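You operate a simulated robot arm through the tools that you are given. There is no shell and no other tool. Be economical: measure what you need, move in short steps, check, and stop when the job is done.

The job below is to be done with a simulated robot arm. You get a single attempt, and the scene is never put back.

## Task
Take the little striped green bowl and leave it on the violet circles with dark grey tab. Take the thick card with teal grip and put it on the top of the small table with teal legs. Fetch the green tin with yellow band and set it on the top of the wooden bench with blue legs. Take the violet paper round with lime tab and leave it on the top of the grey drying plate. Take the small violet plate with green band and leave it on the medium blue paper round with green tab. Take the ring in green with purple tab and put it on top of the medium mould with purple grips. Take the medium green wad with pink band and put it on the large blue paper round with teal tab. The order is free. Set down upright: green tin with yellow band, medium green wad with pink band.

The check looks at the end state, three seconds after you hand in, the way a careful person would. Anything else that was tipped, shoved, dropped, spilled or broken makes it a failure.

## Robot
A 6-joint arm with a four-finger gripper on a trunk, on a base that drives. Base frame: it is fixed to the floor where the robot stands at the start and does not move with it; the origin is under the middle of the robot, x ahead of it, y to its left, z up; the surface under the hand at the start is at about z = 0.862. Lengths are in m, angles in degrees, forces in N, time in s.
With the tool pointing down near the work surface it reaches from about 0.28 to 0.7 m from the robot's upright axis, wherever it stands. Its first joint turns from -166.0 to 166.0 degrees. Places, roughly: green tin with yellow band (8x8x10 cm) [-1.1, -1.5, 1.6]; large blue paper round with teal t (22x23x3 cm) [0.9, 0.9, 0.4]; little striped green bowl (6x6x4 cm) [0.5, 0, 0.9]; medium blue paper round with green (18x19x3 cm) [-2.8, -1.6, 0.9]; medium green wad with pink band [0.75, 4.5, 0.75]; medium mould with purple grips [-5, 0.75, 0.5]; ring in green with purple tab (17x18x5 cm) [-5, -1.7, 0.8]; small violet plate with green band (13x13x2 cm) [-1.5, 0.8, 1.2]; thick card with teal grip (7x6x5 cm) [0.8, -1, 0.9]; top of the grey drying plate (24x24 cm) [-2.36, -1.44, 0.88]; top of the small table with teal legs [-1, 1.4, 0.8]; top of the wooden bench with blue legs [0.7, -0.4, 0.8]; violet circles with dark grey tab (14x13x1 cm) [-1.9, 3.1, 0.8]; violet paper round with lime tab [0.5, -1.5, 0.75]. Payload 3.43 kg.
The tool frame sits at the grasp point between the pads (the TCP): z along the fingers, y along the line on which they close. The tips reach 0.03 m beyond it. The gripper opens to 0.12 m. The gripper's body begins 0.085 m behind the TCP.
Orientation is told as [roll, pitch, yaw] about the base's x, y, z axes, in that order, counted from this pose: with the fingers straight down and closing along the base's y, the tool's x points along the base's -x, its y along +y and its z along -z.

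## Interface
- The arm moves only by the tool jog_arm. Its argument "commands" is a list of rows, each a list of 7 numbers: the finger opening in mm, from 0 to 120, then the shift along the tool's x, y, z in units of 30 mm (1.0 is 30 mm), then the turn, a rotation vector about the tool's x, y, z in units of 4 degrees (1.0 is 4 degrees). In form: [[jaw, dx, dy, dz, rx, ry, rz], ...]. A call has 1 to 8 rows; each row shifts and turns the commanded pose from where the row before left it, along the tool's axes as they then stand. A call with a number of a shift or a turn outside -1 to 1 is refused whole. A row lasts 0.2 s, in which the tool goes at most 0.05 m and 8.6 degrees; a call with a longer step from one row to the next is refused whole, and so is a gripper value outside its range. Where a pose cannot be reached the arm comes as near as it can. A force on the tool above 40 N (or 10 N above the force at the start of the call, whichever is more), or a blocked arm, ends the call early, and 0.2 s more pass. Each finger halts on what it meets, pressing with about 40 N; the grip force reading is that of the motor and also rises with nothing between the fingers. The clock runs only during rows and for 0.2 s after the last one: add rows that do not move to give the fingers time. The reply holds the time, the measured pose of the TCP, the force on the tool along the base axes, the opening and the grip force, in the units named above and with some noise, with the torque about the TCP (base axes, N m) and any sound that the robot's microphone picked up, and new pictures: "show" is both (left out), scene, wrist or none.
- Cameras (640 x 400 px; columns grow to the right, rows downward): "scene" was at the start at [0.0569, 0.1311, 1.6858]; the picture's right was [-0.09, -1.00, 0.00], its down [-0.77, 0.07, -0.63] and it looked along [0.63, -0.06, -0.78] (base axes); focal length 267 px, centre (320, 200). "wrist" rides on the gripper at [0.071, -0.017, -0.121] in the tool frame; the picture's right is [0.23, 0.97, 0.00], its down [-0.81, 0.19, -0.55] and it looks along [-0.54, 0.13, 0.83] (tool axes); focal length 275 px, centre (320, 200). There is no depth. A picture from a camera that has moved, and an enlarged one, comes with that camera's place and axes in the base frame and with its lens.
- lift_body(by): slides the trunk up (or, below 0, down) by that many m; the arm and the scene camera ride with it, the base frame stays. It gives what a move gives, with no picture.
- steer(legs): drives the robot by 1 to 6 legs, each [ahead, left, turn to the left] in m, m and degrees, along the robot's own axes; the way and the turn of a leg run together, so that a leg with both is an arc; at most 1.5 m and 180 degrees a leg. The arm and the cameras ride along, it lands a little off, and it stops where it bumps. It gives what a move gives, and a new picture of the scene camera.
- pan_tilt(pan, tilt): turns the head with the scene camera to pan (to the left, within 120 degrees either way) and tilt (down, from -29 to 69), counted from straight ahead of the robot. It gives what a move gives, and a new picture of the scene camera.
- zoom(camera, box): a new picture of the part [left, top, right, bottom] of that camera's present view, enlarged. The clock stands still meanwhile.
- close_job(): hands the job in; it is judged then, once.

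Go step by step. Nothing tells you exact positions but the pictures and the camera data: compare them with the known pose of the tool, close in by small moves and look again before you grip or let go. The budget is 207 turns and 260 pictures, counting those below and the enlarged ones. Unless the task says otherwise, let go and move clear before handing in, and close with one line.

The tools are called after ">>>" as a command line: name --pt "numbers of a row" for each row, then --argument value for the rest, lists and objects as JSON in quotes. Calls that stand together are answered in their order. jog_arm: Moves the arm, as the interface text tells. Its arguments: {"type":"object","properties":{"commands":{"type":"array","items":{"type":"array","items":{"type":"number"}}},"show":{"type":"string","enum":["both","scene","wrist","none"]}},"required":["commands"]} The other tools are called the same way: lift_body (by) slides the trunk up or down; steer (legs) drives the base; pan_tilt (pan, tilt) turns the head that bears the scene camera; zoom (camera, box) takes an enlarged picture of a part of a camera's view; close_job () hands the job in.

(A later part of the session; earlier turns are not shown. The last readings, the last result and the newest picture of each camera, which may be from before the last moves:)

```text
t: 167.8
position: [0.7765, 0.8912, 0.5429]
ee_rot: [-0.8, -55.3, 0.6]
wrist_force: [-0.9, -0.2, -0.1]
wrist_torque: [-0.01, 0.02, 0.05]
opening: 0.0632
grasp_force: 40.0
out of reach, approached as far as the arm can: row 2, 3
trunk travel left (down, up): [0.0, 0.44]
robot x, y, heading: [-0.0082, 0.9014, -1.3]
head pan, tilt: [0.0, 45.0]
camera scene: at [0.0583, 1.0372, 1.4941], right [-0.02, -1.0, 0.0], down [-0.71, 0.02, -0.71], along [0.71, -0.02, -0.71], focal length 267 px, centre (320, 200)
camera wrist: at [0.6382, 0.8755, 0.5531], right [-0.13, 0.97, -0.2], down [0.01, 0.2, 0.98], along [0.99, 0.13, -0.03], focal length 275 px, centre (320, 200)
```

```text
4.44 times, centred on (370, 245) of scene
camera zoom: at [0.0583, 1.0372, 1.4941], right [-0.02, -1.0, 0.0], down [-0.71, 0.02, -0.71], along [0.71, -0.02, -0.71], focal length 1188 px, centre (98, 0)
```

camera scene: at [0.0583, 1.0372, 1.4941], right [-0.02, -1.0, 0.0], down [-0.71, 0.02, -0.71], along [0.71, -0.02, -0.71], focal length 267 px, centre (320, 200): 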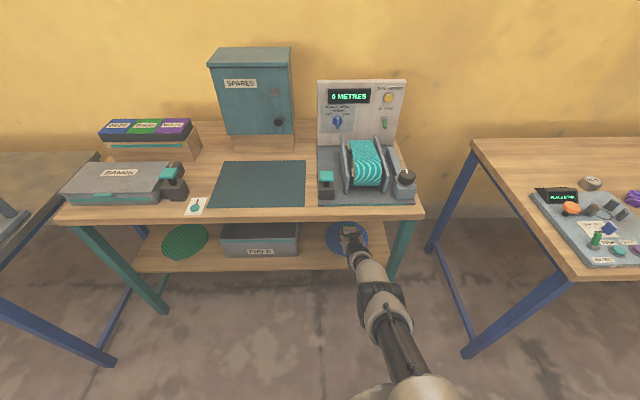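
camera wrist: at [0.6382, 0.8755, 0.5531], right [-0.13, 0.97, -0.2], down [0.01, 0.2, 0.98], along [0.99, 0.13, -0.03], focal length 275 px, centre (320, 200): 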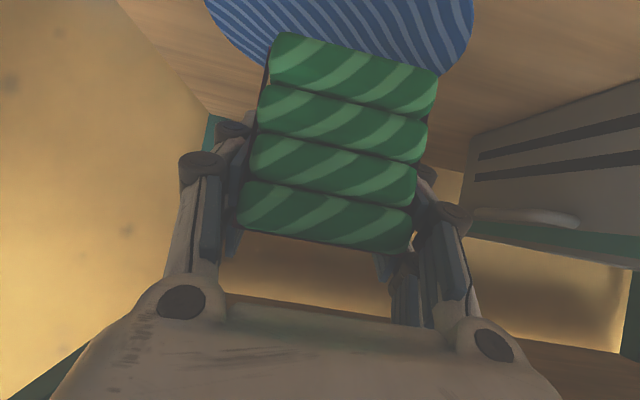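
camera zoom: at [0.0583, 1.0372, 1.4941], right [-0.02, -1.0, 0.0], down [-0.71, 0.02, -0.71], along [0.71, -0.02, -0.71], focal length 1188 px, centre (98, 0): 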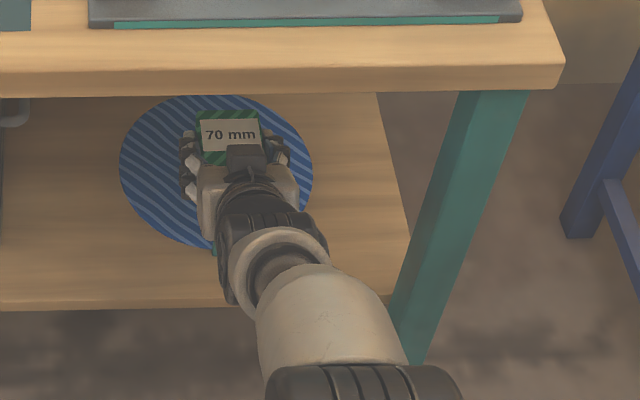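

The arm is fully stretched here, so I'll drive forward 0.09 m, then lower while pulling back slightly.

>>> steer --legs '[[0.09, 0, 0]]'

>>> jog_arm --pt "45 0.7 0 0.05 0 0 0" --pt "45 0.6 0 0.1 0 0 0" --pt "45 0.3 0 0.1 0 0 0" --pt "45 0 0 0 0 0 0" --show "wrist"

```text
t: 168.9
position: [0.8678, 0.8915, 0.5437]
ee_rot: [-0.8, -55.3, 0.7]
wrist_force: [-0.6, 0.0, -0.3]
wrist_torque: [0.02, -0.01, 0.0]
opening: 0.0636
grasp_force: 40.5
trunk travel left (down, up): [0.0, 0.44]
robot x, y, heading: [0.078, 0.8962, -0.9]
head pan, tilt: [0.0, 45.0]
camera scene: at [0.1484, 1.0355, 1.494], right [-0.02, -1.0, 0.0], down [-0.71, 0.01, -0.71], along [0.71, -0.01, -0.71], focal length 267 px, centre (320, 200)
```

scene: 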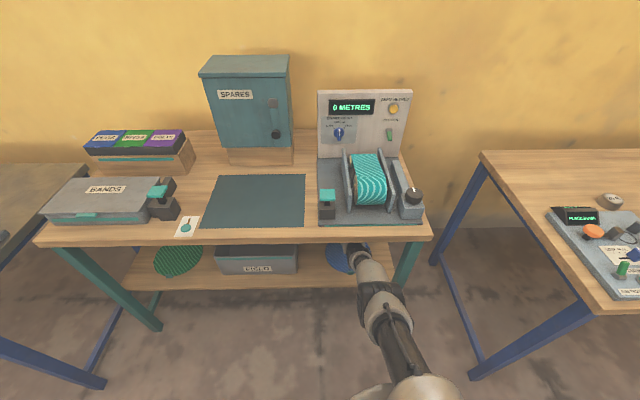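

```text
t: 169.9
position: [0.8379, 0.8897, 0.5097]
ee_rot: [-0.8, -55.2, 0.8]
wrist_force: [0.1, 0.1, -1.4]
wrist_torque: [0.0, -0.02, -0.02]
opening: 0.0632
grasp_force: 40.3
out of reach, approached as far as the arm can: row 1, 2, 3
trunk travel left (down, up): [0.0, 0.44]
robot x, y, heading: [0.0833, 0.9003, -1.1]
head pan, tilt: [0.0, 45.0]
camera wrist: at [0.6982, 0.8737, 0.5202], right [-0.13, 0.97, -0.2], down [0.01, 0.2, 0.98], along [0.99, 0.13, -0.03], focal length 275 px, centre (320, 200)
```

wrist: 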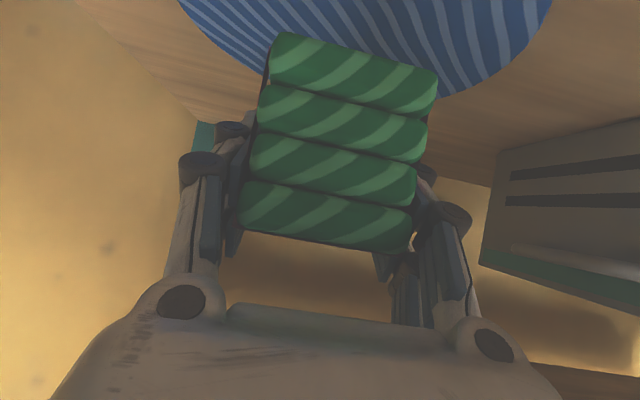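

Still at full stretch; driving 0.06 m more and then lowering with the arm less extended.

>>> steer --legs '[[0.07, 0, 0]]'

>>> jog_arm --pt "45 0.7 0 -0.6 0 0 0" --pt "45 0.7 0 -0.6 0 0 0" --pt "45 0.3 0 0.0 0 0 0" --pt "45 0.2 0 0.1 0 0 0" --pt "45 0 0 0 0 0 0"

```text
t: 170.9
position: [0.9064, 0.8888, 0.5101]
ee_rot: [-0.8, -55.3, 0.7]
wrist_force: [0.4, -0.2, -0.4]
wrist_torque: [-0.05, -0.03, -0.04]
opening: 0.0633
grasp_force: 39.5
trunk travel left (down, up): [0.0, 0.44]
robot x, y, heading: [0.1525, 0.897, -0.9]
head pan, tilt: [0.0, 45.0]
camera scene: at [0.2167, 1.0341, 1.494], right [-0.02, -1.0, 0.0], down [-0.71, 0.01, -0.71], along [0.71, -0.01, -0.71], focal length 267 px, centre (320, 200)
```

scene: 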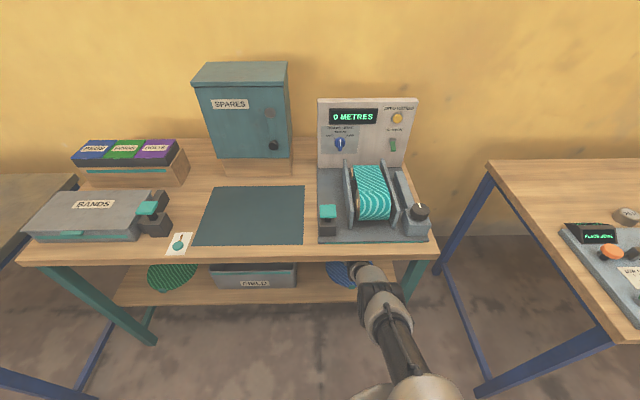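

```text
t: 172.1
position: [0.8464, 0.8877, 0.4804]
ee_rot: [-0.8, -55.3, 0.7]
wrist_force: [-0.3, -0.6, -1.3]
wrist_torque: [-0.01, 0.01, 0.03]
opening: 0.0637
grasp_force: 39.9
trunk travel left (down, up): [0.0, 0.44]
robot x, y, heading: [0.1534, 0.8949, -1.0]
head pan, tilt: [0.0, 45.0]
camera scene: at [0.2166, 1.0341, 1.4941], right [-0.02, -1.0, 0.0], down [-0.71, 0.01, -0.71], along [0.71, -0.01, -0.71], focal length 267 px, centre (320, 200)
camera wrist: at [0.7073, 0.8726, 0.4912], right [-0.13, 0.97, -0.2], down [0.01, 0.2, 0.98], along [0.99, 0.13, -0.03], focal length 275 px, centre (320, 200)
```

scene: 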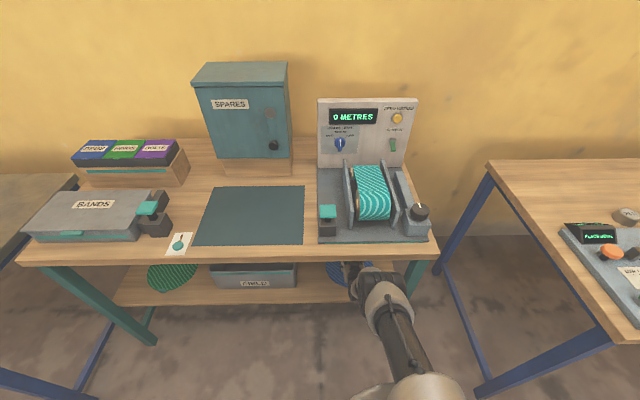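
wrist: 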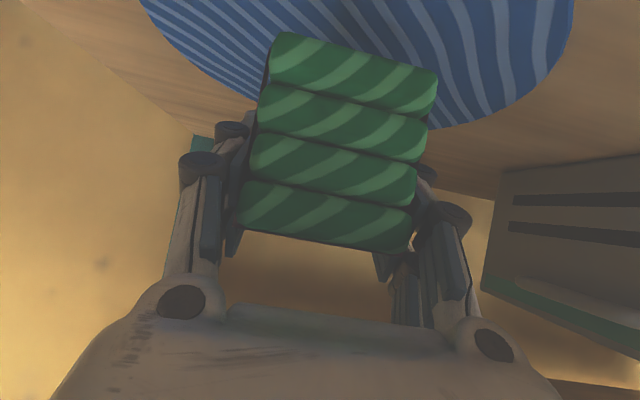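

Now above the round. Lowering in small vertical steps until contact.

>>> jog_arm --pt "45 0.165 0.02 0.114 0 0 0" --pt "45 0.165 0.02 0.114 0 0 0" --pt "45 0.11 0 0.076 0 0 0" --pt "45 0 0 0 0 0 0" --show "wrist"

```text
t: 173.1
position: [0.8454, 0.8884, 0.4648]
ee_rot: [-0.7, -55.2, 0.7]
wrist_force: [-0.1, 0.7, 0.3]
wrist_torque: [0.03, -0.01, 0.01]
opening: 0.063
grasp_force: 39.7
trunk travel left (down, up): [0.0, 0.44]
robot x, y, heading: [0.1495, 0.8955, -1.4]
head pan, tilt: [0.0, 45.0]
camera wrist: at [0.7065, 0.8737, 0.4751], right [-0.13, 0.97, -0.2], down [0.01, 0.2, 0.98], along [0.99, 0.13, -0.03], focal length 275 px, centre (320, 200)
```

wrist: 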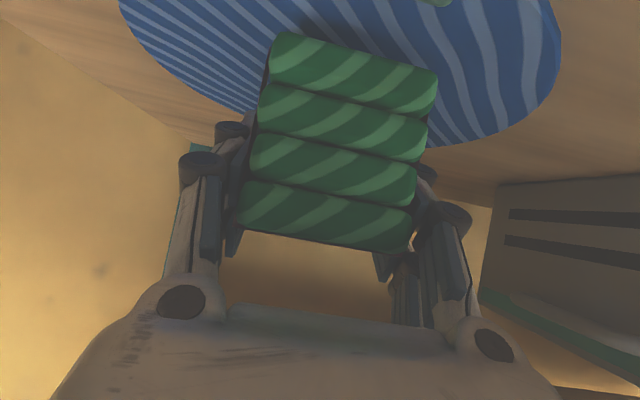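

>>> jog_arm --pt "45 0.12 0 0.08 0 0 0" --pt "45 0.12 0 0.08 0 0 0" --pt "45 0.12 0 0.08 0 0 0" --pt "45 0.12 0 0.08 0 0 0" --pt "45 0 0 0 0 0 0" --show "wrist"

```text
t: 174.3
position: [0.8388, 0.89, 0.4612]
ee_rot: [-0.9, -55.3, 0.8]
wrist_force: [-0.4, -0.2, -1.8]
wrist_torque: [-0.02, 0.0, 0.04]
opening: 0.0632
grasp_force: 40.1
out of reach, approached as far as the arm can: row 1, 2, 3, 4
trunk travel left (down, up): [0.0, 0.44]
robot x, y, heading: [0.1536, 0.8986, -1.2]
head pan, tilt: [0.0, 45.0]
camera wrist: at [0.6997, 0.874, 0.4713], right [-0.13, 0.97, -0.2], down [0.01, 0.2, 0.98], along [0.99, 0.13, -0.03], focal length 275 px, centre (320, 200)
```

wrist: 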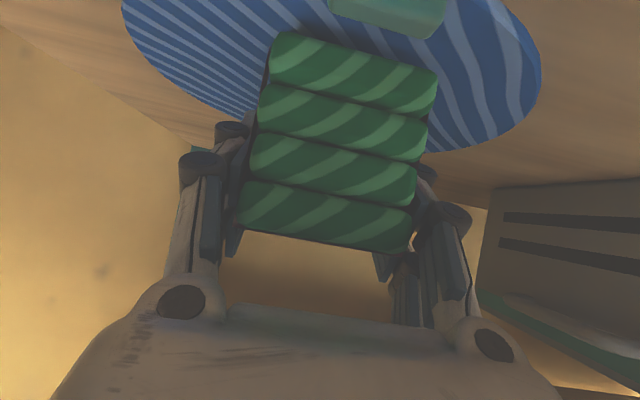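

Reach limit again; driving 0.06 m closer and pulling back the same amount while lowering.

>>> steer --legs '[[0.06, 0, 0]]'

>>> jog_arm --pt "45 0.3 0 -0.5 0 0 0" --pt "45 0.3 0 -0.5 0 0 0" --pt "45 0.2 0 -0.4 0 0 0" --pt "45 0.1 0 0.06 0 0 0" --pt "45 0 0 0 0 0 0" --show "wrist"

```text
t: 175.4
position: [0.8941, 0.8904, 0.454]
ee_rot: [-0.8, -54.6, 0.8]
wrist_force: [0.4, -0.2, 1.1]
wrist_torque: [0.06, -0.15, -0.01]
opening: 0.0632
grasp_force: 39.9
trunk travel left (down, up): [0.0, 0.44]
robot x, y, heading: [0.2093, 0.896, -1.1]
head pan, tilt: [0.0, 45.0]
stopped in leg 1: the robot was blocked; the commanded pose is now the measured one
camera scene: at [0.2769, 1.0331, 1.4942], right [-0.02, -1.0, 0.0], down [-0.71, 0.01, -0.71], along [0.71, -0.01, -0.71], focal length 267 px, centre (320, 200)
```

scene: 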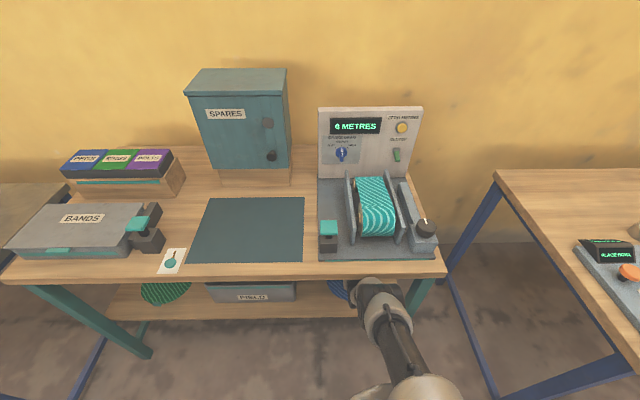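

```text
t: 176.6
position: [0.8446, 0.8893, 0.4545]
ee_rot: [-0.7, -54.6, 0.8]
wrist_force: [0.0, 0.4, -0.2]
wrist_torque: [0.03, -0.06, 0.0]
opening: 0.0635
grasp_force: 40.2
trunk travel left (down, up): [0.0, 0.44]
robot x, y, heading: [0.2102, 0.8937, -1.1]
head pan, tilt: [0.0, 45.0]
camera wrist: at [0.7053, 0.8734, 0.4664], right [-0.14, 0.97, -0.2], down [0.02, 0.2, 0.98], along [0.99, 0.13, -0.05], focal length 275 px, centre (320, 200)
```

wrist: 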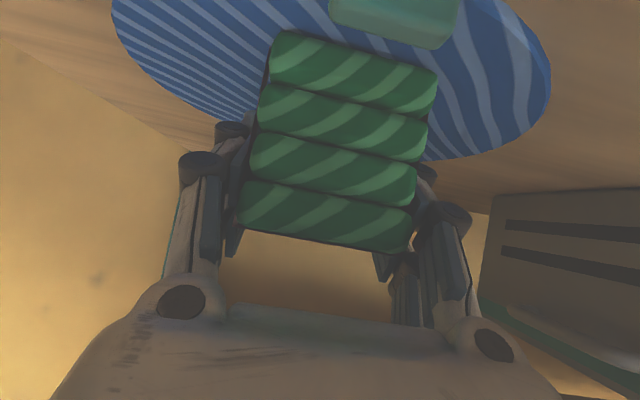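

The forearm seems to have brushed the tabletop edge at the end of that drive; I've pulled back since. Now lowering in 4 mm steps to contact.

>>> jog_arm --pt "45 0.12 0 0.08 0 0 0" --pt "45 0.12 0 0.08 0 0 0" --pt "45 0.12 0 0.08 0 0 0" --pt "45 0 0 0 0 0 0"

>>> zoom --camera "scene" --box '[280, 230, 460, 350]'

```text
t: 177.6
position: [0.8483, 0.8898, 0.4485]
ee_rot: [-0.9, -55.5, 0.9]
wrist_force: [-1.3, 0.7, 37.6]
wrist_torque: [0.15, -0.68, 0.02]
opening: 0.0634
grasp_force: 39.9
trunk travel left (down, up): [0.0, 0.44]
robot x, y, heading: [0.2148, 0.8932, -1.0]
head pan, tilt: [0.0, 45.0]
camera scene: at [0.2737, 1.0332, 1.4944], right [-0.02, -1.0, 0.0], down [-0.7, 0.01, -0.71], along [0.71, -0.01, -0.71], focal length 267 px, centre (320, 200)
camera wrist: at [0.7086, 0.8734, 0.4584], right [-0.13, 0.97, -0.2], down [0.0, 0.2, 0.98], along [0.99, 0.13, -0.03], focal length 275 px, centre (320, 200)
```

scene: 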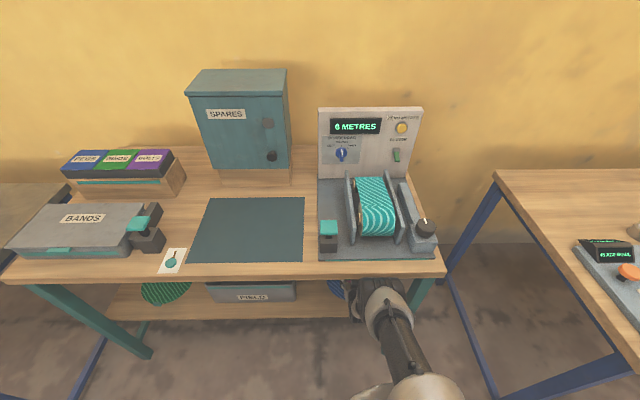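
wrist: 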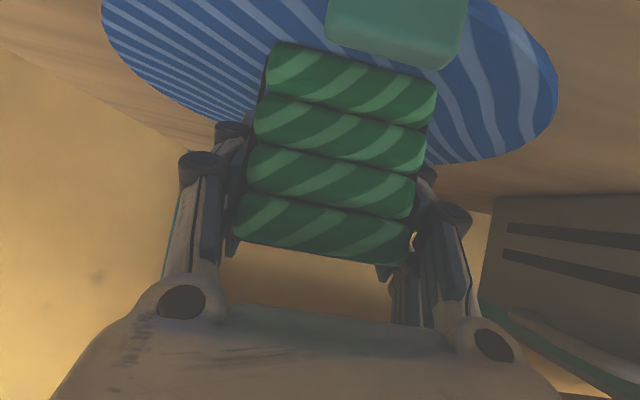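

```text
3.33 times, centred on (370, 290) of scene
camera zoom: at [0.2737, 1.0332, 1.4944], right [-0.02, -1.0, 0.0], down [-0.7, 0.01, -0.71], along [0.71, -0.01, -0.71], focal length 891 px, centre (153, -100)
```

zoom: 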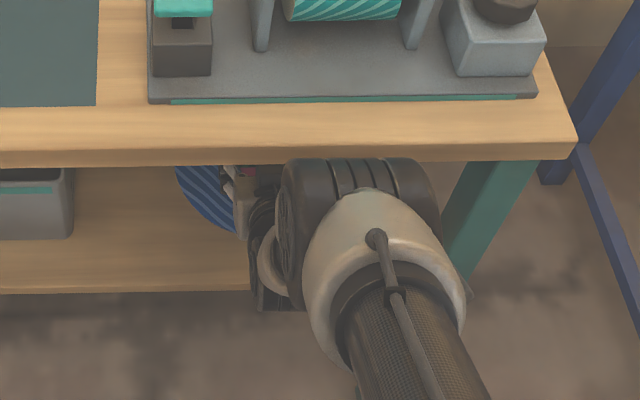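

Contact at about 38 N: the wad stands on the round. I'll unload slightly, open, and back out by driving so the elbow stays clear of the tabletop.

>>> jog_arm --pt "45 -0.09 0 -0.06 0 0 0" --pt "62 0 0 0 0 0 0" --pt "75 0 0 0 0 0 0" --pt "88 0 0 0 0 0 0" --pt "88 0 0 0 0 0 0" --show "wrist"

```text
t: 178.8
position: [0.8436, 0.8885, 0.4458]
ee_rot: [-0.7, -54.4, 0.8]
wrist_force: [-0.2, 0.6, -0.4]
wrist_torque: [0.0, -0.01, 0.01]
opening: 0.0881
grasp_force: 0.0
trunk travel left (down, up): [0.0, 0.44]
robot x, y, heading: [0.2104, 0.8961, -1.2]
head pan, tilt: [0.0, 45.0]
camera wrist: at [0.704, 0.8736, 0.4576], right [-0.14, 0.97, -0.2], down [0.02, 0.2, 0.98], along [0.99, 0.13, -0.05], focal length 275 px, centre (320, 200)
```

wrist: 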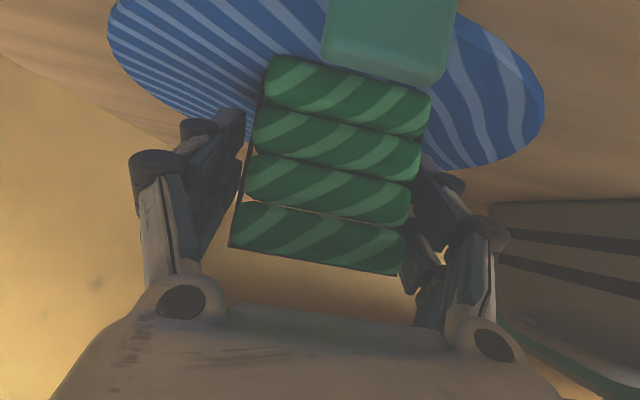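

Released; the wad stands on the round. Opening a bit wider and driving straight back.

>>> jog_arm --pt "97 0 0 0 0 0 0" --pt "97 -0.1 0 -0.07 0 0 0" --show "none"

>>> steer --legs '[[-0.2, -0.002, 0]]'

>>> jog_arm --pt "97 0 0 0 0 0 0" --show "wrist"

```text
t: 179.4
position: [0.8443, 0.8901, 0.4506]
ee_rot: [-0.8, -54.5, 0.8]
wrist_force: [0.2, -0.3, -0.1]
wrist_torque: [0.0, -0.02, 0.0]
opening: 0.0969
grasp_force: 0.0
trunk travel left (down, up): [0.0, 0.44]
robot x, y, heading: [0.2164, 0.8985, -1.4]
head pan, tilt: [0.0, 45.0]
```

```text
t: 181.0
position: [0.6475, 0.892, 0.4494]
ee_rot: [-0.8, -54.4, 0.9]
wrist_force: [0.3, 1.2, 1.0]
wrist_torque: [0.02, 0.03, 0.01]
opening: 0.0969
grasp_force: 0.0
trunk travel left (down, up): [0.0, 0.44]
robot x, y, heading: [0.0207, 0.8939, -0.9]
head pan, tilt: [0.0, 45.0]
camera scene: at [0.0812, 1.0345, 1.4941], right [-0.01, -1.0, 0.0], down [-0.71, 0.01, -0.71], along [0.71, -0.01, -0.71], focal length 267 px, centre (320, 200)
```

scene: 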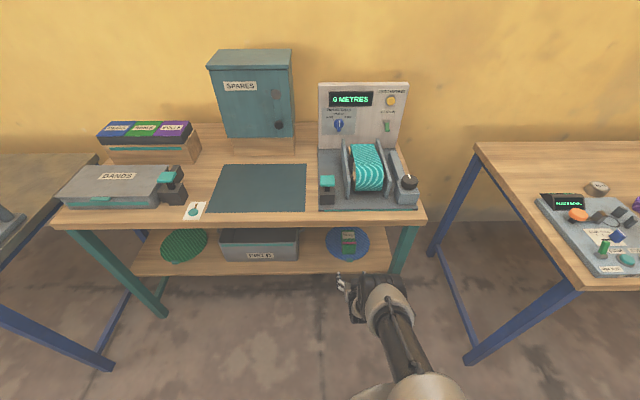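

```text
t: 181.4
position: [0.6476, 0.8923, 0.4502]
ee_rot: [-0.8, -54.4, 1.0]
wrist_force: [-0.4, -0.4, 1.5]
wrist_torque: [0.0, 0.04, -0.01]
opening: 0.097
grasp_force: 0.1
trunk travel left (down, up): [0.0, 0.44]
robot x, y, heading: [0.0174, 0.8954, -0.8]
head pan, tilt: [0.0, 45.0]
camera wrist: at [0.5092, 0.8757, 0.4616], right [-0.14, 0.97, -0.2], down [0.02, 0.2, 0.98], along [0.99, 0.13, -0.05], focal length 275 px, centre (320, 200)
```

wrist: 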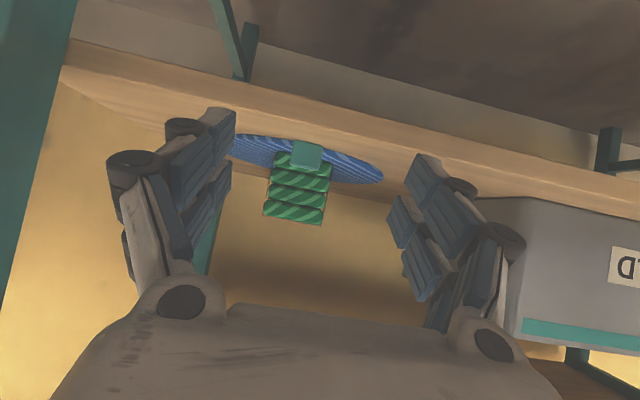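

The wad is upright on the round. Next the card: back off, raise the trunk, and drive to the right end of the blue bench, then bring the tool back to vertical.

>>> steer --legs '[[-0.2, 0, 0.8]]'

>>> lift_body --by 0.4

>>> jog_arm --pt "97 -0.8 0 -0.5 0 1 0" --pt "97 -0.8 0 -0.5 0 1 0" --pt "97 -0.8 0 -0.5 0 1 0" --pt "97 -0.8 0 -0.5 0 1 0" --pt "97 0 0 -0.8 0 1 0" --pt "97 0 0 -0.8 0 1 0" --pt "97 0 0 0 0 1 0" --pt "97 0 0 0 0 1 0" --show "none"

>>> jog_arm --pt "97 0 0 0 0 1 0" --pt "97 0 0 0 0 1 0" --pt "97 0 0 0 0 1 0" --pt "97 0 0 0 0 1 0" --pt "97 0 0 0 0 1 0" --pt "97 0 0 0 0 0.6 0" --pt "97 0 0 0 0 0 0" --show "scene"

```text
t: 183.0
position: [0.448, 0.9042, 0.45]
ee_rot: [-0.8, -54.5, 2.0]
wrist_force: [0.3, -0.1, -0.5]
wrist_torque: [-0.03, -0.01, -0.02]
opening: 0.0971
grasp_force: 0.0
trunk travel left (down, up): [0.0, 0.44]
robot x, y, heading: [-0.1814, 0.899, 0.0]
head pan, tilt: [0.0, 45.0]
camera scene: at [-0.1219, 1.0368, 1.4941], right [0.0, -1.0, 0.0], down [-0.71, 0.0, -0.71], along [0.71, 0.0, -0.71], focal length 267 px, centre (320, 200)
```

scene: 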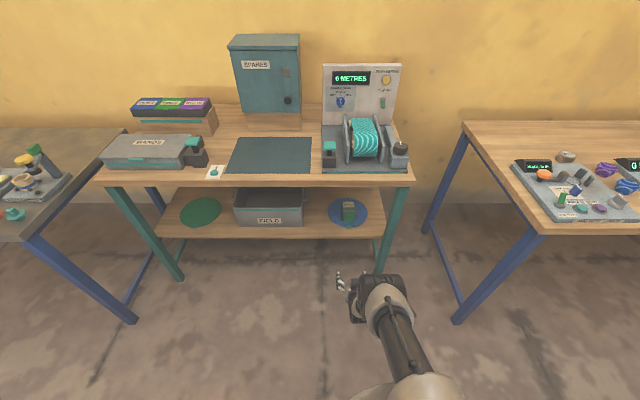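

```text
t: 186.8
position: [0.4475, 0.9049, 0.8498]
ee_rot: [-0.8, -54.5, 1.9]
wrist_force: [0.6, -0.1, -0.4]
wrist_torque: [-0.02, -0.04, 0.04]
opening: 0.0969
grasp_force: 0.1
trunk travel left (down, up): [-0.4, 0.04]
robot x, y, heading: [-0.1843, 0.8982, -0.1]
head pan, tilt: [0.0, 45.0]
```

```text
t: 188.7
position: [0.4364, 0.9065, 1.0002]
ee_rot: [-0.5, -22.3, 1.4]
wrist_force: [-0.2, -0.7, 0.2]
wrist_torque: [-0.02, -0.02, -0.01]
opening: 0.0971
grasp_force: 0.0
trunk travel left (down, up): [-0.4, 0.04]
robot x, y, heading: [-0.1877, 0.9, -0.0]
head pan, tilt: [0.0, 45.0]
```

```text
t: 190.2
position: [0.4373, 0.9048, 1.0]
ee_rot: [-0.5, -0.1, 1.2]
wrist_force: [-1.1, -0.3, 0.5]
wrist_torque: [-0.01, 0.04, -0.03]
opening: 0.0967
grasp_force: 0.0
trunk travel left (down, up): [-0.4, 0.04]
robot x, y, heading: [-0.1866, 0.8997, 0.2]
head pan, tilt: [0.0, 45.0]
camera scene: at [-0.1219, 1.0368, 1.8941], right [0.0, -1.0, 0.0], down [-0.71, 0.0, -0.71], along [0.71, 0.0, -0.71], focal length 267 px, centre (320, 200)
```

scene: 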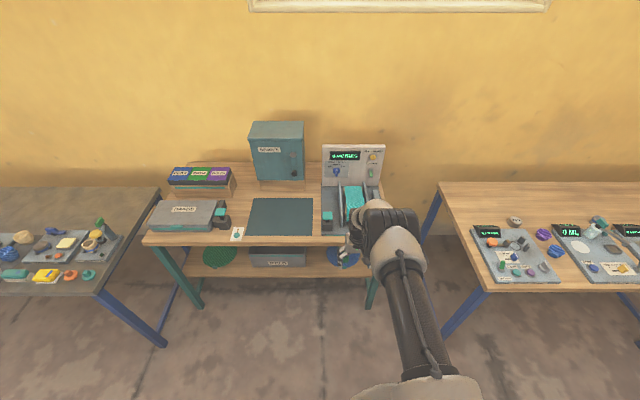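

Tool is vertical. Raising and retracting the arm, then strafing right to the card end of the bench.

>>> jog_arm --pt "97 0.6 0 -1 0.1 0 0" --pt "97 0.6 0 -1 0 0 -0.1" --pt "97 0.6 0 -1 0 0 0" --pt "97 0.6 0 -1 0 0 0" --pt "97 0.6 0 -1 0 0 0" --pt "97 0.6 0 -1 0 0 0" --pt "97 0.6 0 -0.5 0 0 0" --pt "97 0 0 0 0 0 0" --show "none"

>>> steer --legs '[[0, -0.92, 0], [0.18, -0.92, 0]]'

>>> lift_body --by -0.2

>>> pan_tilt --pan 10 --tilt 50

```text
t: 192.1
position: [0.3094, 0.9044, 1.1945]
ee_rot: [-0.9, -0.1, 1.6]
wrist_force: [0.5, -0.3, 0.9]
wrist_torque: [0.01, 0.03, 0.01]
opening: 0.097
grasp_force: 0.0
trunk travel left (down, up): [-0.4, 0.04]
robot x, y, heading: [-0.1874, 0.9002, 0.1]
head pan, tilt: [0.0, 45.0]
```

```text
t: 201.4
position: [0.4833, -0.951, 1.1948]
ee_rot: [-0.9, -0.1, 0.2]
wrist_force: [0.0, -0.2, -0.2]
wrist_torque: [0.01, -0.04, 0.01]
opening: 0.0967
grasp_force: 0.0
trunk travel left (down, up): [-0.4, 0.04]
robot x, y, heading: [-0.0137, -0.9428, -1.2]
head pan, tilt: [0.0, 45.0]
camera scene: at [0.0537, -0.8083, 1.8941], right [-0.02, -1.0, 0.0], down [-0.71, 0.02, -0.71], along [0.71, -0.02, -0.71], focal length 267 px, centre (320, 200)
```

scene: 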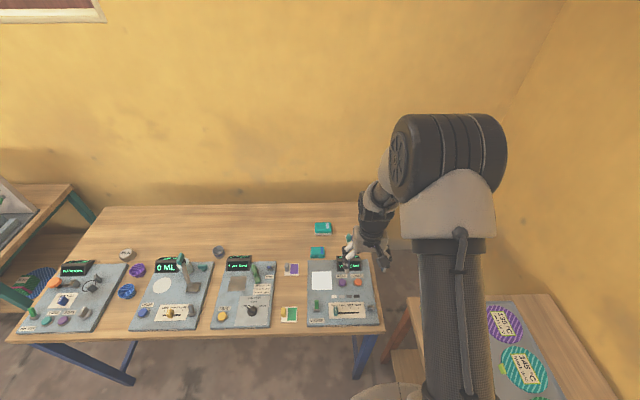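

```text
t: 203.6
position: [0.4825, -0.9514, 0.9937]
ee_rot: [-0.9, -0.2, 0.1]
wrist_force: [-0.4, 0.9, -0.2]
wrist_torque: [0.0, -0.02, -0.01]
opening: 0.0967
grasp_force: 0.0
trunk travel left (down, up): [-0.2, 0.24]
robot x, y, heading: [-0.0129, -0.9444, -1.3]
head pan, tilt: [0.0, 45.0]
```

```text
t: 204.3
position: [0.4827, -0.9521, 0.9943]
ee_rot: [-1.0, -0.1, 0.0]
wrist_force: [0.8, 0.9, 0.2]
wrist_torque: [0.01, -0.01, 0.01]
opening: 0.097
grasp_force: 0.0
trunk travel left (down, up): [-0.2, 0.24]
robot x, y, heading: [-0.0117, -0.9459, -1.3]
head pan, tilt: [10.0, 50.0]
camera scene: at [0.0485, -0.7946, 1.6872], right [0.15, -0.99, 0.0], down [-0.76, -0.11, -0.64], along [0.64, 0.1, -0.77], focal length 267 px, centre (320, 200)
```

scene: 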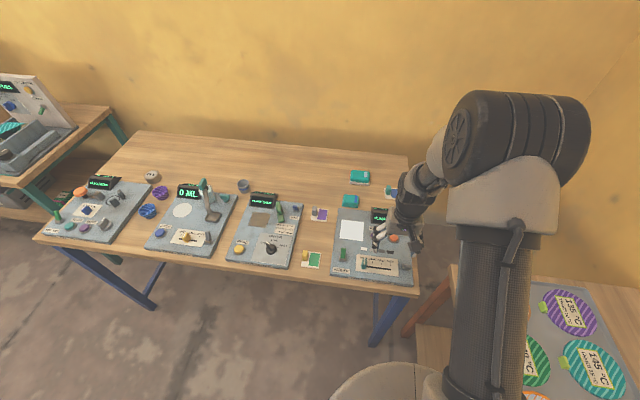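

>>> zoom --camera "scene" --box '[300, 160, 430, 280]'

>>> zoom --camera "wrist" --box '[0, 0, 640, 400]'

```text
3.33 times, centred on (365, 220) of scene
camera zoom: at [0.0485, -0.7946, 1.6872], right [0.15, -0.99, 0.0], down [-0.76, -0.11, -0.64], along [0.64, 0.1, -0.77], focal length 891 px, centre (170, 133)
```

zoom: 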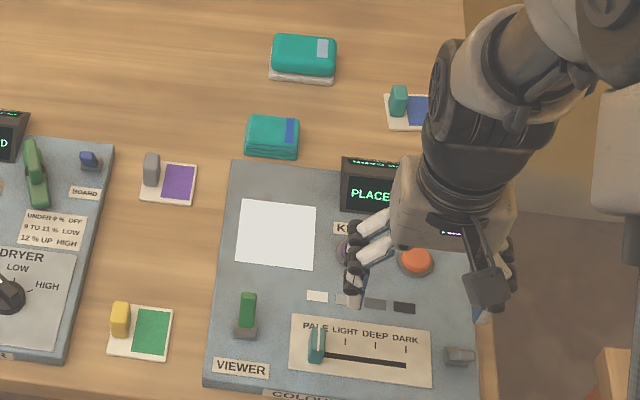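

```text
1.00 times, centred on (320, 200) of wrist (not enlarged: the box is as wide or as high as the picture)
camera zoom: at [0.4117, -0.9661, 1.1146], right [-0.23, 0.97, -0.02], down [0.81, 0.2, 0.55], along [0.54, 0.12, -0.83], focal length 275 px, centre (320, 200)
```

zoom: 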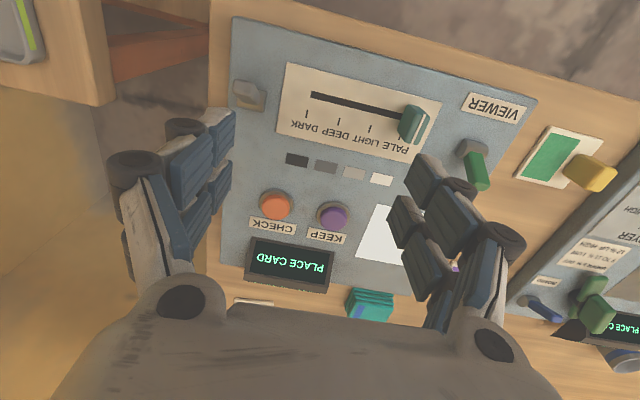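

The teal-gripped card's block is near (0.81, -0.956). The bench leg blocks driving closer, so I'll extend with a ~30° forward tilt, in-plane.

>>> steer --legs '[[0.04, 0, 0]]'

>>> jog_arm --pt "70 -0.8 0 -0.6 -0.2 -1 0" --pt "70 -0.9 0 -0.5 0 -1 0" --pt "70 -0.9 0 -0.4 0 -1 0" --pt "70 -0.9 0 -0.3 0 -1 0" --pt "70 -0.9 0 -0.2 0 -1 0" --pt "70 -0.9 0 -0.1 0 -1 0" --pt "70 -0.9 0 0 0 -1 0" --pt "70 0 0 0 0 0 0"

```text
t: 205.2
position: [0.5242, -0.9531, 0.9937]
ee_rot: [-0.8, -0.1, 0.1]
wrist_force: [0.4, -0.5, 0.2]
wrist_torque: [-0.01, 0.02, 0.01]
opening: 0.097
grasp_force: 0.0
trunk travel left (down, up): [-0.2, 0.24]
robot x, y, heading: [0.0293, -0.947, -1.4]
head pan, tilt: [10.0, 50.0]
camera scene: at [0.0905, -0.7956, 1.6871], right [0.15, -0.99, 0.0], down [-0.76, -0.11, -0.64], along [0.63, 0.1, -0.77], focal length 267 px, centre (320, 200)
```

scene: 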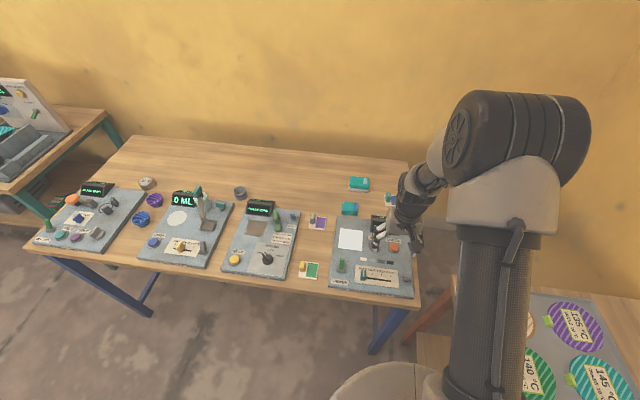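

```text
t: 207.0
position: [0.6933, -0.9499, 1.0948]
ee_rot: [0.0, -28.3, 0.1]
wrist_force: [0.1, 0.4, -0.3]
wrist_torque: [0.01, 0.0, 0.04]
opening: 0.0699
grasp_force: 0.1
trunk travel left (down, up): [-0.2, 0.24]
robot x, y, heading: [0.0254, -0.9433, -1.7]
head pan, tilt: [10.0, 50.0]
camera scene: at [0.088, -0.7956, 1.6872], right [0.15, -0.99, 0.0], down [-0.76, -0.11, -0.64], along [0.64, 0.1, -0.77], focal length 267 px, centre (320, 200)
camera wrist: at [0.5738, -0.9666, 1.1674], right [-0.21, 0.97, -0.11], down [0.45, 0.19, 0.87], along [0.87, 0.13, -0.48], focal length 275 px, centre (320, 200)
```

scene: 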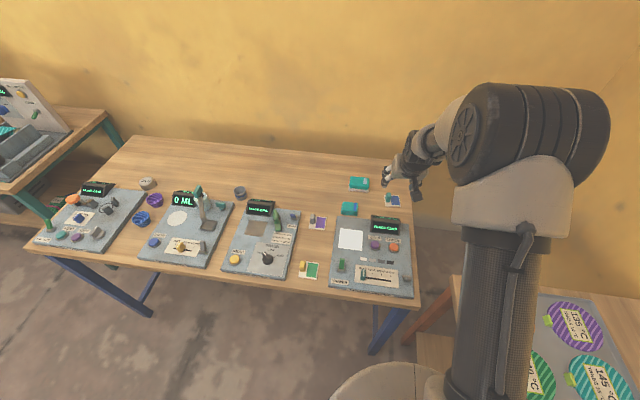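
wrist: 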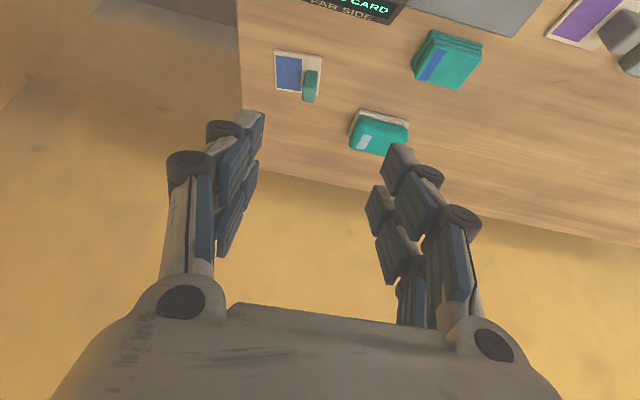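

>>> zoom --camera "scene" --box '[345, 170, 425, 230]'

>>> zoom --camera "wrist" --box '[250, 30, 350, 120]'

```text
6.67 times, centred on (385, 200) of scene
camera zoom: at [0.088, -0.7956, 1.6872], right [0.15, -0.99, 0.0], down [-0.76, -0.11, -0.64], along [0.64, 0.1, -0.77], focal length 1783 px, centre (-113, 200)
```

zoom: 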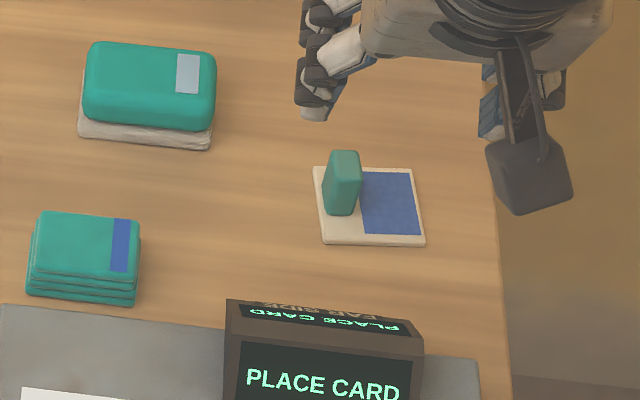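

```text
4.44 times, centred on (300, 75) of wrist
camera zoom: at [0.5738, -0.9666, 1.1674], right [-0.21, 0.97, -0.11], down [0.45, 0.19, 0.87], along [0.87, 0.13, -0.48], focal length 1224 px, centre (409, 756)
```

zoom: 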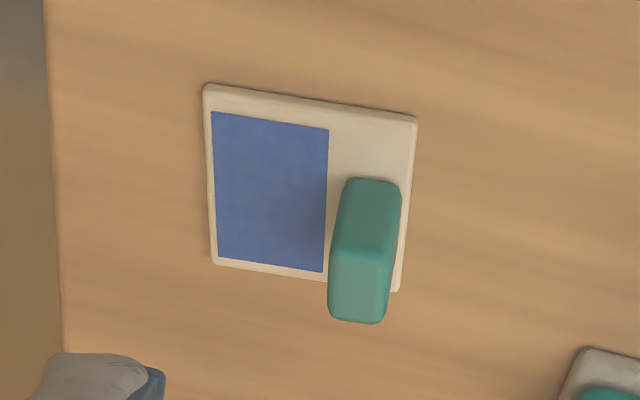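

The grip block is about 2.2 × 1.8 cm, centred near (0.808, -0.957) with its top at about z 0.904. Descending to just above it.

>>> jog_arm --pt "55 -0.076 -0.033 0.93 0 0 0" --pt "55 -0.076 -0.033 0.93 0 0 0" --pt "55 -0.076 -0.033 0.93 0 0 0" --pt "55 -0.076 -0.033 0.93 0 0 0" --pt "55 -0.076 -0.033 0.93 0 0 0" --pt "55 -0.076 -0.033 0.93 0 0 0" --pt "55 -0.076 -0.033 0.7 0 0 0" --pt "55 0 0 0 0 0 0" --show "wrist"

>>> zoom --camera "scene" --box '[345, 170, 425, 230]'

```text
t: 208.8
position: [0.7988, -0.96, 0.9378]
ee_rot: [0.0, -28.1, 0.2]
wrist_force: [0.0, -0.1, 0.6]
wrist_torque: [0.02, -0.03, -0.03]
opening: 0.055
grasp_force: 0.1
trunk travel left (down, up): [-0.2, 0.24]
robot x, y, heading: [0.0263, -0.9468, -1.5]
head pan, tilt: [10.0, 50.0]
camera wrist: at [0.6785, -0.9768, 1.0101], right [-0.21, 0.97, -0.11], down [0.45, 0.19, 0.87], along [0.87, 0.13, -0.48], focal length 275 px, centre (320, 200)
```

wrist: 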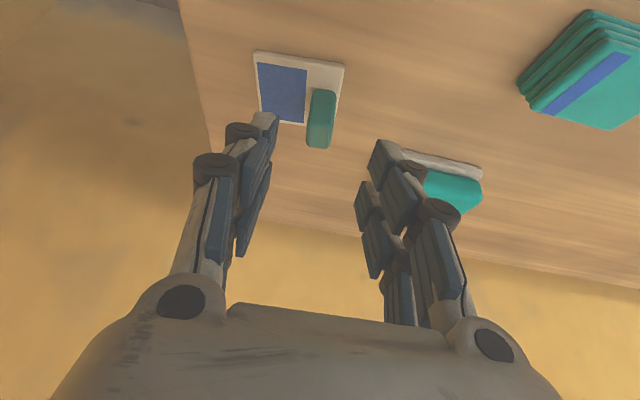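

```text
6.67 times, centred on (385, 200) of scene
camera zoom: at [0.0879, -0.7955, 1.6872], right [0.15, -0.99, 0.0], down [-0.76, -0.11, -0.64], along [0.64, 0.1, -0.77], focal length 1783 px, centre (-113, 200)
```

zoom: 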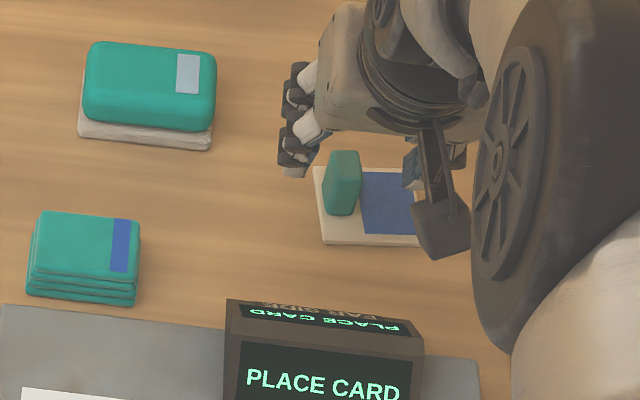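

>>> zoom --camera "wrist" --box '[240, 30, 400, 180]'

```text
2.67 times, centred on (320, 105) of wrist
camera zoom: at [0.6785, -0.9768, 1.0101], right [-0.21, 0.97, -0.11], down [0.45, 0.19, 0.87], along [0.87, 0.13, -0.48], focal length 734 px, centre (320, 453)
```

zoom: 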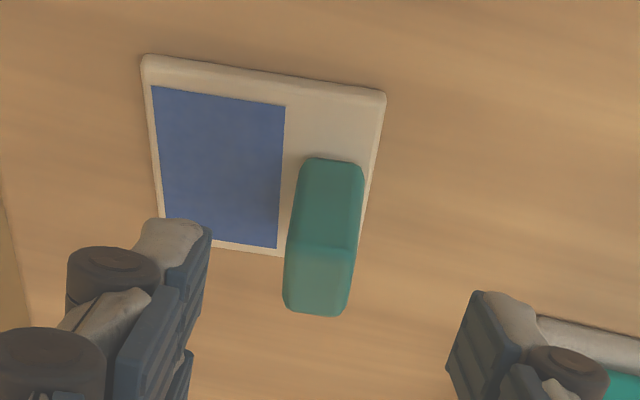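

Block spans x 0.796–0.817 at y ≈ -0.963, top ≈ 0.896. Moving down the last 34 mm, then closing gently.

>>> jog_arm --pt "55 0.3 -0.05 0.48 0 0 0" --pt "55 0.3 -0.05 0.48 0 0 0" --pt "55 0 0 0 0 0 0" --show "wrist"

```text
t: 209.6
position: [0.7971, -0.9638, 0.9039]
ee_rot: [-0.1, -28.2, 0.3]
wrist_force: [0.1, -0.8, 0.2]
wrist_torque: [0.03, 0.02, 0.02]
opening: 0.0549
grasp_force: 0.0
trunk travel left (down, up): [-0.2, 0.24]
robot x, y, heading: [0.0261, -0.9425, -1.4]
head pan, tilt: [10.0, 50.0]
camera wrist: at [0.6771, -0.9793, 0.9768], right [-0.21, 0.97, -0.11], down [0.45, 0.19, 0.87], along [0.87, 0.13, -0.48], focal length 275 px, centre (320, 200)
```

wrist: 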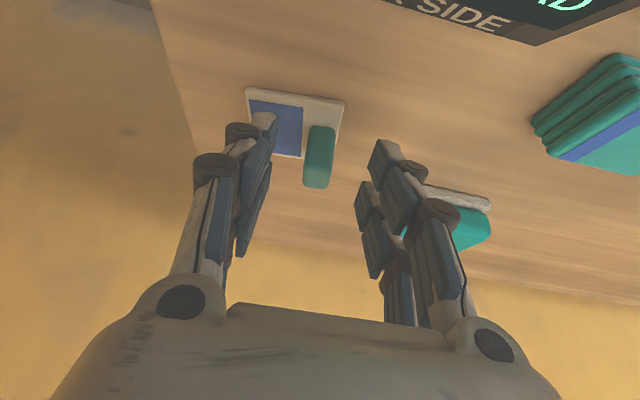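

>>> jog_arm --pt "5 0 0 0 0 0 0" --pt "5 0 0 0 0 0 0" --pt "5 0 0 0 0 0 0" --pt "5 0 0 0 0 0 0" --pt "5 0 0 0 0 0 0" --pt "5 -0.24 0 -0.44 0 0 0" --pt "5 -0.24 0 -0.44 0 0 0" --pt "5 0 0 0 0 0 0" --show "wrist"

```text
t: 211.4
position: [0.7958, -0.961, 0.9326]
ee_rot: [-0.1, -28.2, 0.3]
wrist_force: [-0.5, 0.4, -0.2]
wrist_torque: [0.0, -0.01, -0.01]
opening: 0.0051
grasp_force: 0.0
trunk travel left (down, up): [-0.2, 0.24]
robot x, y, heading: [0.0293, -0.9425, -1.5]
head pan, tilt: [10.0, 50.0]
camera wrist: at [0.677, -0.9779, 1.0055], right [-0.21, 0.97, -0.11], down [0.45, 0.19, 0.87], along [0.87, 0.13, -0.48], focal length 275 px, centre (320, 200)
```

wrist: 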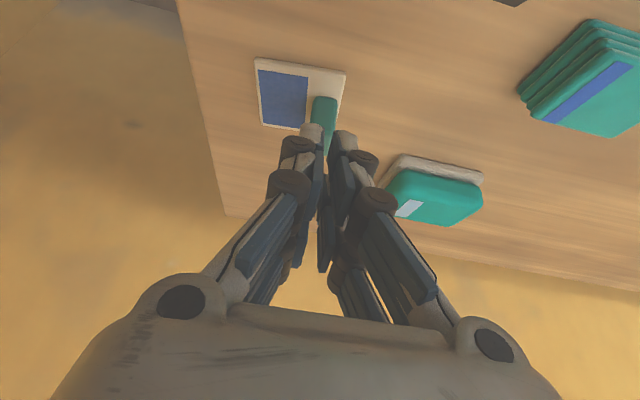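

The jaws closed just in front of and above the block. Re-triangulating from the three wrist views gives the block at x 0.810–0.834 with its top at z ≈ 0.882. Reopening and retrying lower and further in.

>>> jog_arm --pt "50 0 0 0 0 0 0" --pt "50 0 0 0 0 0 0" --pt "50 0 0 0 0 0 0" --pt "50 0 0 0 0 0 0" --pt "50 0.08 0 0.55 0 0 0" --pt "50 0.08 0 0.55 0 0 0" --pt "50 0.08 0 0.5 0 0 0" --pt "50 0 0 0 0 0 0" --show "wrist"

```text
t: 213.2
position: [0.8119, -0.9612, 0.8884]
ee_rot: [0.0, -28.1, 0.2]
wrist_force: [-0.8, -0.9, -0.5]
wrist_torque: [-0.02, -0.02, 0.01]
opening: 0.0501
grasp_force: 0.1
trunk travel left (down, up): [-0.2, 0.24]
robot x, y, heading: [0.0303, -0.9459, -1.4]
head pan, tilt: [10.0, 50.0]
camera wrist: at [0.6927, -0.9778, 0.9603], right [-0.21, 0.97, -0.11], down [0.45, 0.19, 0.87], along [0.87, 0.13, -0.48], focal length 275 px, centre (320, 200)
```

wrist: 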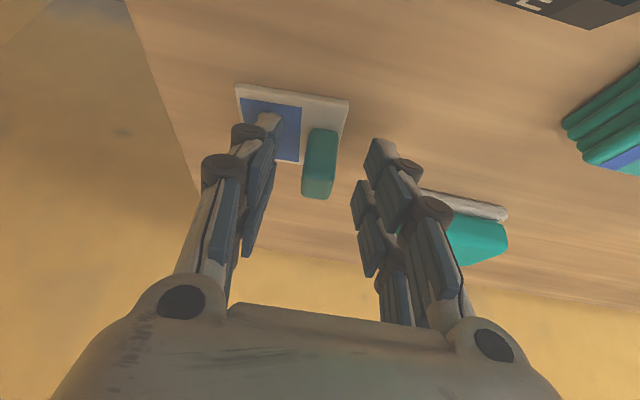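

>>> jog_arm --pt "5 0 0 0 0 0 0" --pt "5 0 0 0 0 0 0" --pt "5 0 0 0 0 0 0" --pt "5 0 0 0 0 0 0" --pt "5 0 0 0 0 0 0" --pt "5 -0.24 0 -0.44 0 0 0" --pt "5 -0.24 0 -0.44 0 0 0" --pt "5 0 0 0 0 0 0" --show "wrist"

```text
t: 215.0
position: [0.8119, -0.9624, 0.9157]
ee_rot: [-0.1, -28.1, 0.2]
wrist_force: [-1.1, 0.4, -0.7]
wrist_torque: [0.01, 0.02, -0.03]
opening: 0.0173
grasp_force: 39.9
trunk travel left (down, up): [-0.2, 0.24]
robot x, y, heading: [0.0257, -0.9441, -1.3]
head pan, tilt: [10.0, 50.0]
camera wrist: at [0.6927, -0.9777, 0.9887], right [-0.21, 0.97, -0.11], down [0.45, 0.19, 0.87], along [0.87, 0.13, -0.48], focal length 275 px, centre (320, 200)
```

wrist: 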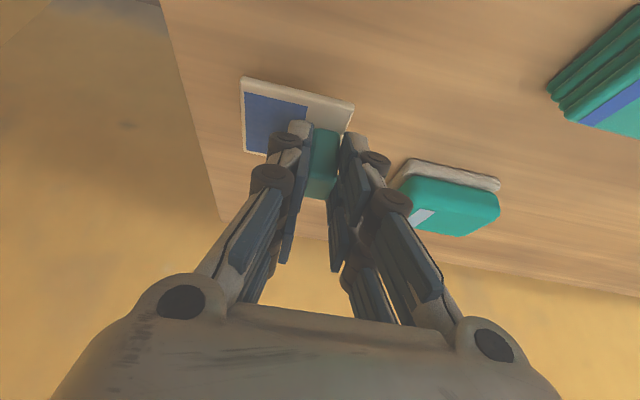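

The card is gripped. Lifting the trunk, backing off, and retracting the arm at the same tilt.

>>> lift_body --by 0.2

>>> steer --legs '[[-0.17, 0, 1.3]]'

>>> jog_arm --pt "5 0.6 0 -0.8 0 0 0" --pt "5 0.6 0 -0.8 0 0 0" --pt "5 0.8 0 -0.7 0 0 0" --pt "5 0.8 0 -0.7 0 0 0" --pt "5 0.8 0 -0.7 0 0 0" --pt "5 0.8 0 -0.7 0 0 0" --pt "5 0 0 0 0 0 0" --show "both"

```text
t: 217.1
position: [0.8121, -0.9612, 1.1151]
ee_rot: [-0.2, -28.1, 0.2]
wrist_force: [0.4, 0.3, -0.7]
wrist_torque: [0.03, -0.02, 0.04]
opening: 0.0172
grasp_force: 39.5
trunk travel left (down, up): [-0.4, 0.04]
robot x, y, heading: [0.0255, -0.9478, -1.4]
head pan, tilt: [10.0, 50.0]
```

```text
t: 218.6
position: [0.6397, -0.941, 1.116]
ee_rot: [-0.1, -28.2, 1.5]
wrist_force: [-0.1, 0.8, -0.1]
wrist_torque: [0.0, -0.03, 0.0]
opening: 0.0173
grasp_force: 40.2
trunk travel left (down, up): [-0.4, 0.04]
robot x, y, heading: [-0.1399, -0.9423, -0.1]
head pan, tilt: [10.0, 50.0]
camera scene: at [-0.0876, -0.7918, 1.8872], right [0.17, -0.99, 0.0], down [-0.75, -0.13, -0.64], along [0.63, 0.11, -0.77], focal length 267 px, centre (320, 200)
```

scene: 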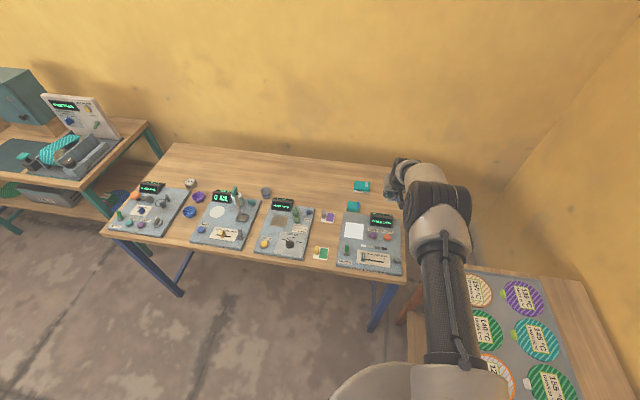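

```text
t: 220.2
position: [0.4979, -0.9388, 1.1583]
ee_rot: [1.0, -27.6, 1.5]
wrist_force: [0.2, 0.9, -1.3]
wrist_torque: [0.02, 0.01, -0.01]
opening: 0.0172
grasp_force: 40.3
out of reach, approached as far as the arm can: row 5, 6
trunk travel left (down, up): [-0.4, 0.04]
robot x, y, heading: [-0.1441, -0.9432, -0.1]
head pan, tilt: [10.0, 50.0]
camera scene: at [-0.0858, -0.7919, 1.8871], right [0.17, -0.99, 0.0], down [-0.76, -0.13, -0.64], along [0.63, 0.11, -0.77], focal length 267 px, centre (320, 200)
camera wrist: at [0.3801, -0.9601, 1.2321], right [-0.24, 0.97, -0.09], down [0.46, 0.19, 0.87], along [0.86, 0.17, -0.49], focal length 275 px, centre (320, 200)
```

scene: 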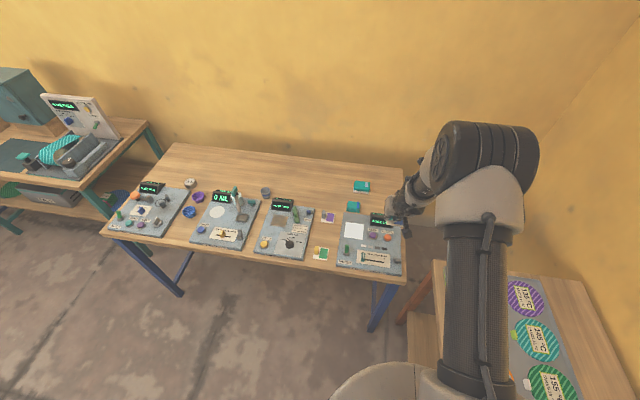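
wrist: 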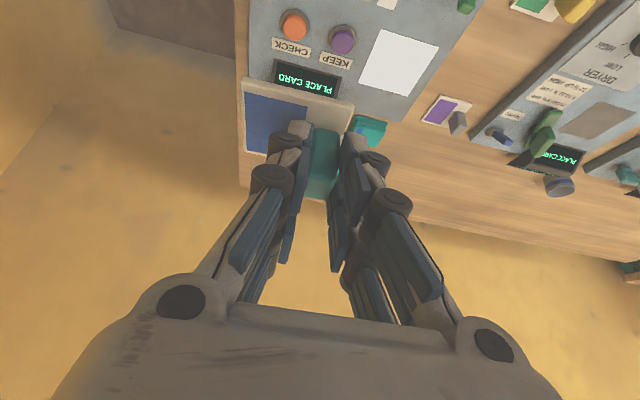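

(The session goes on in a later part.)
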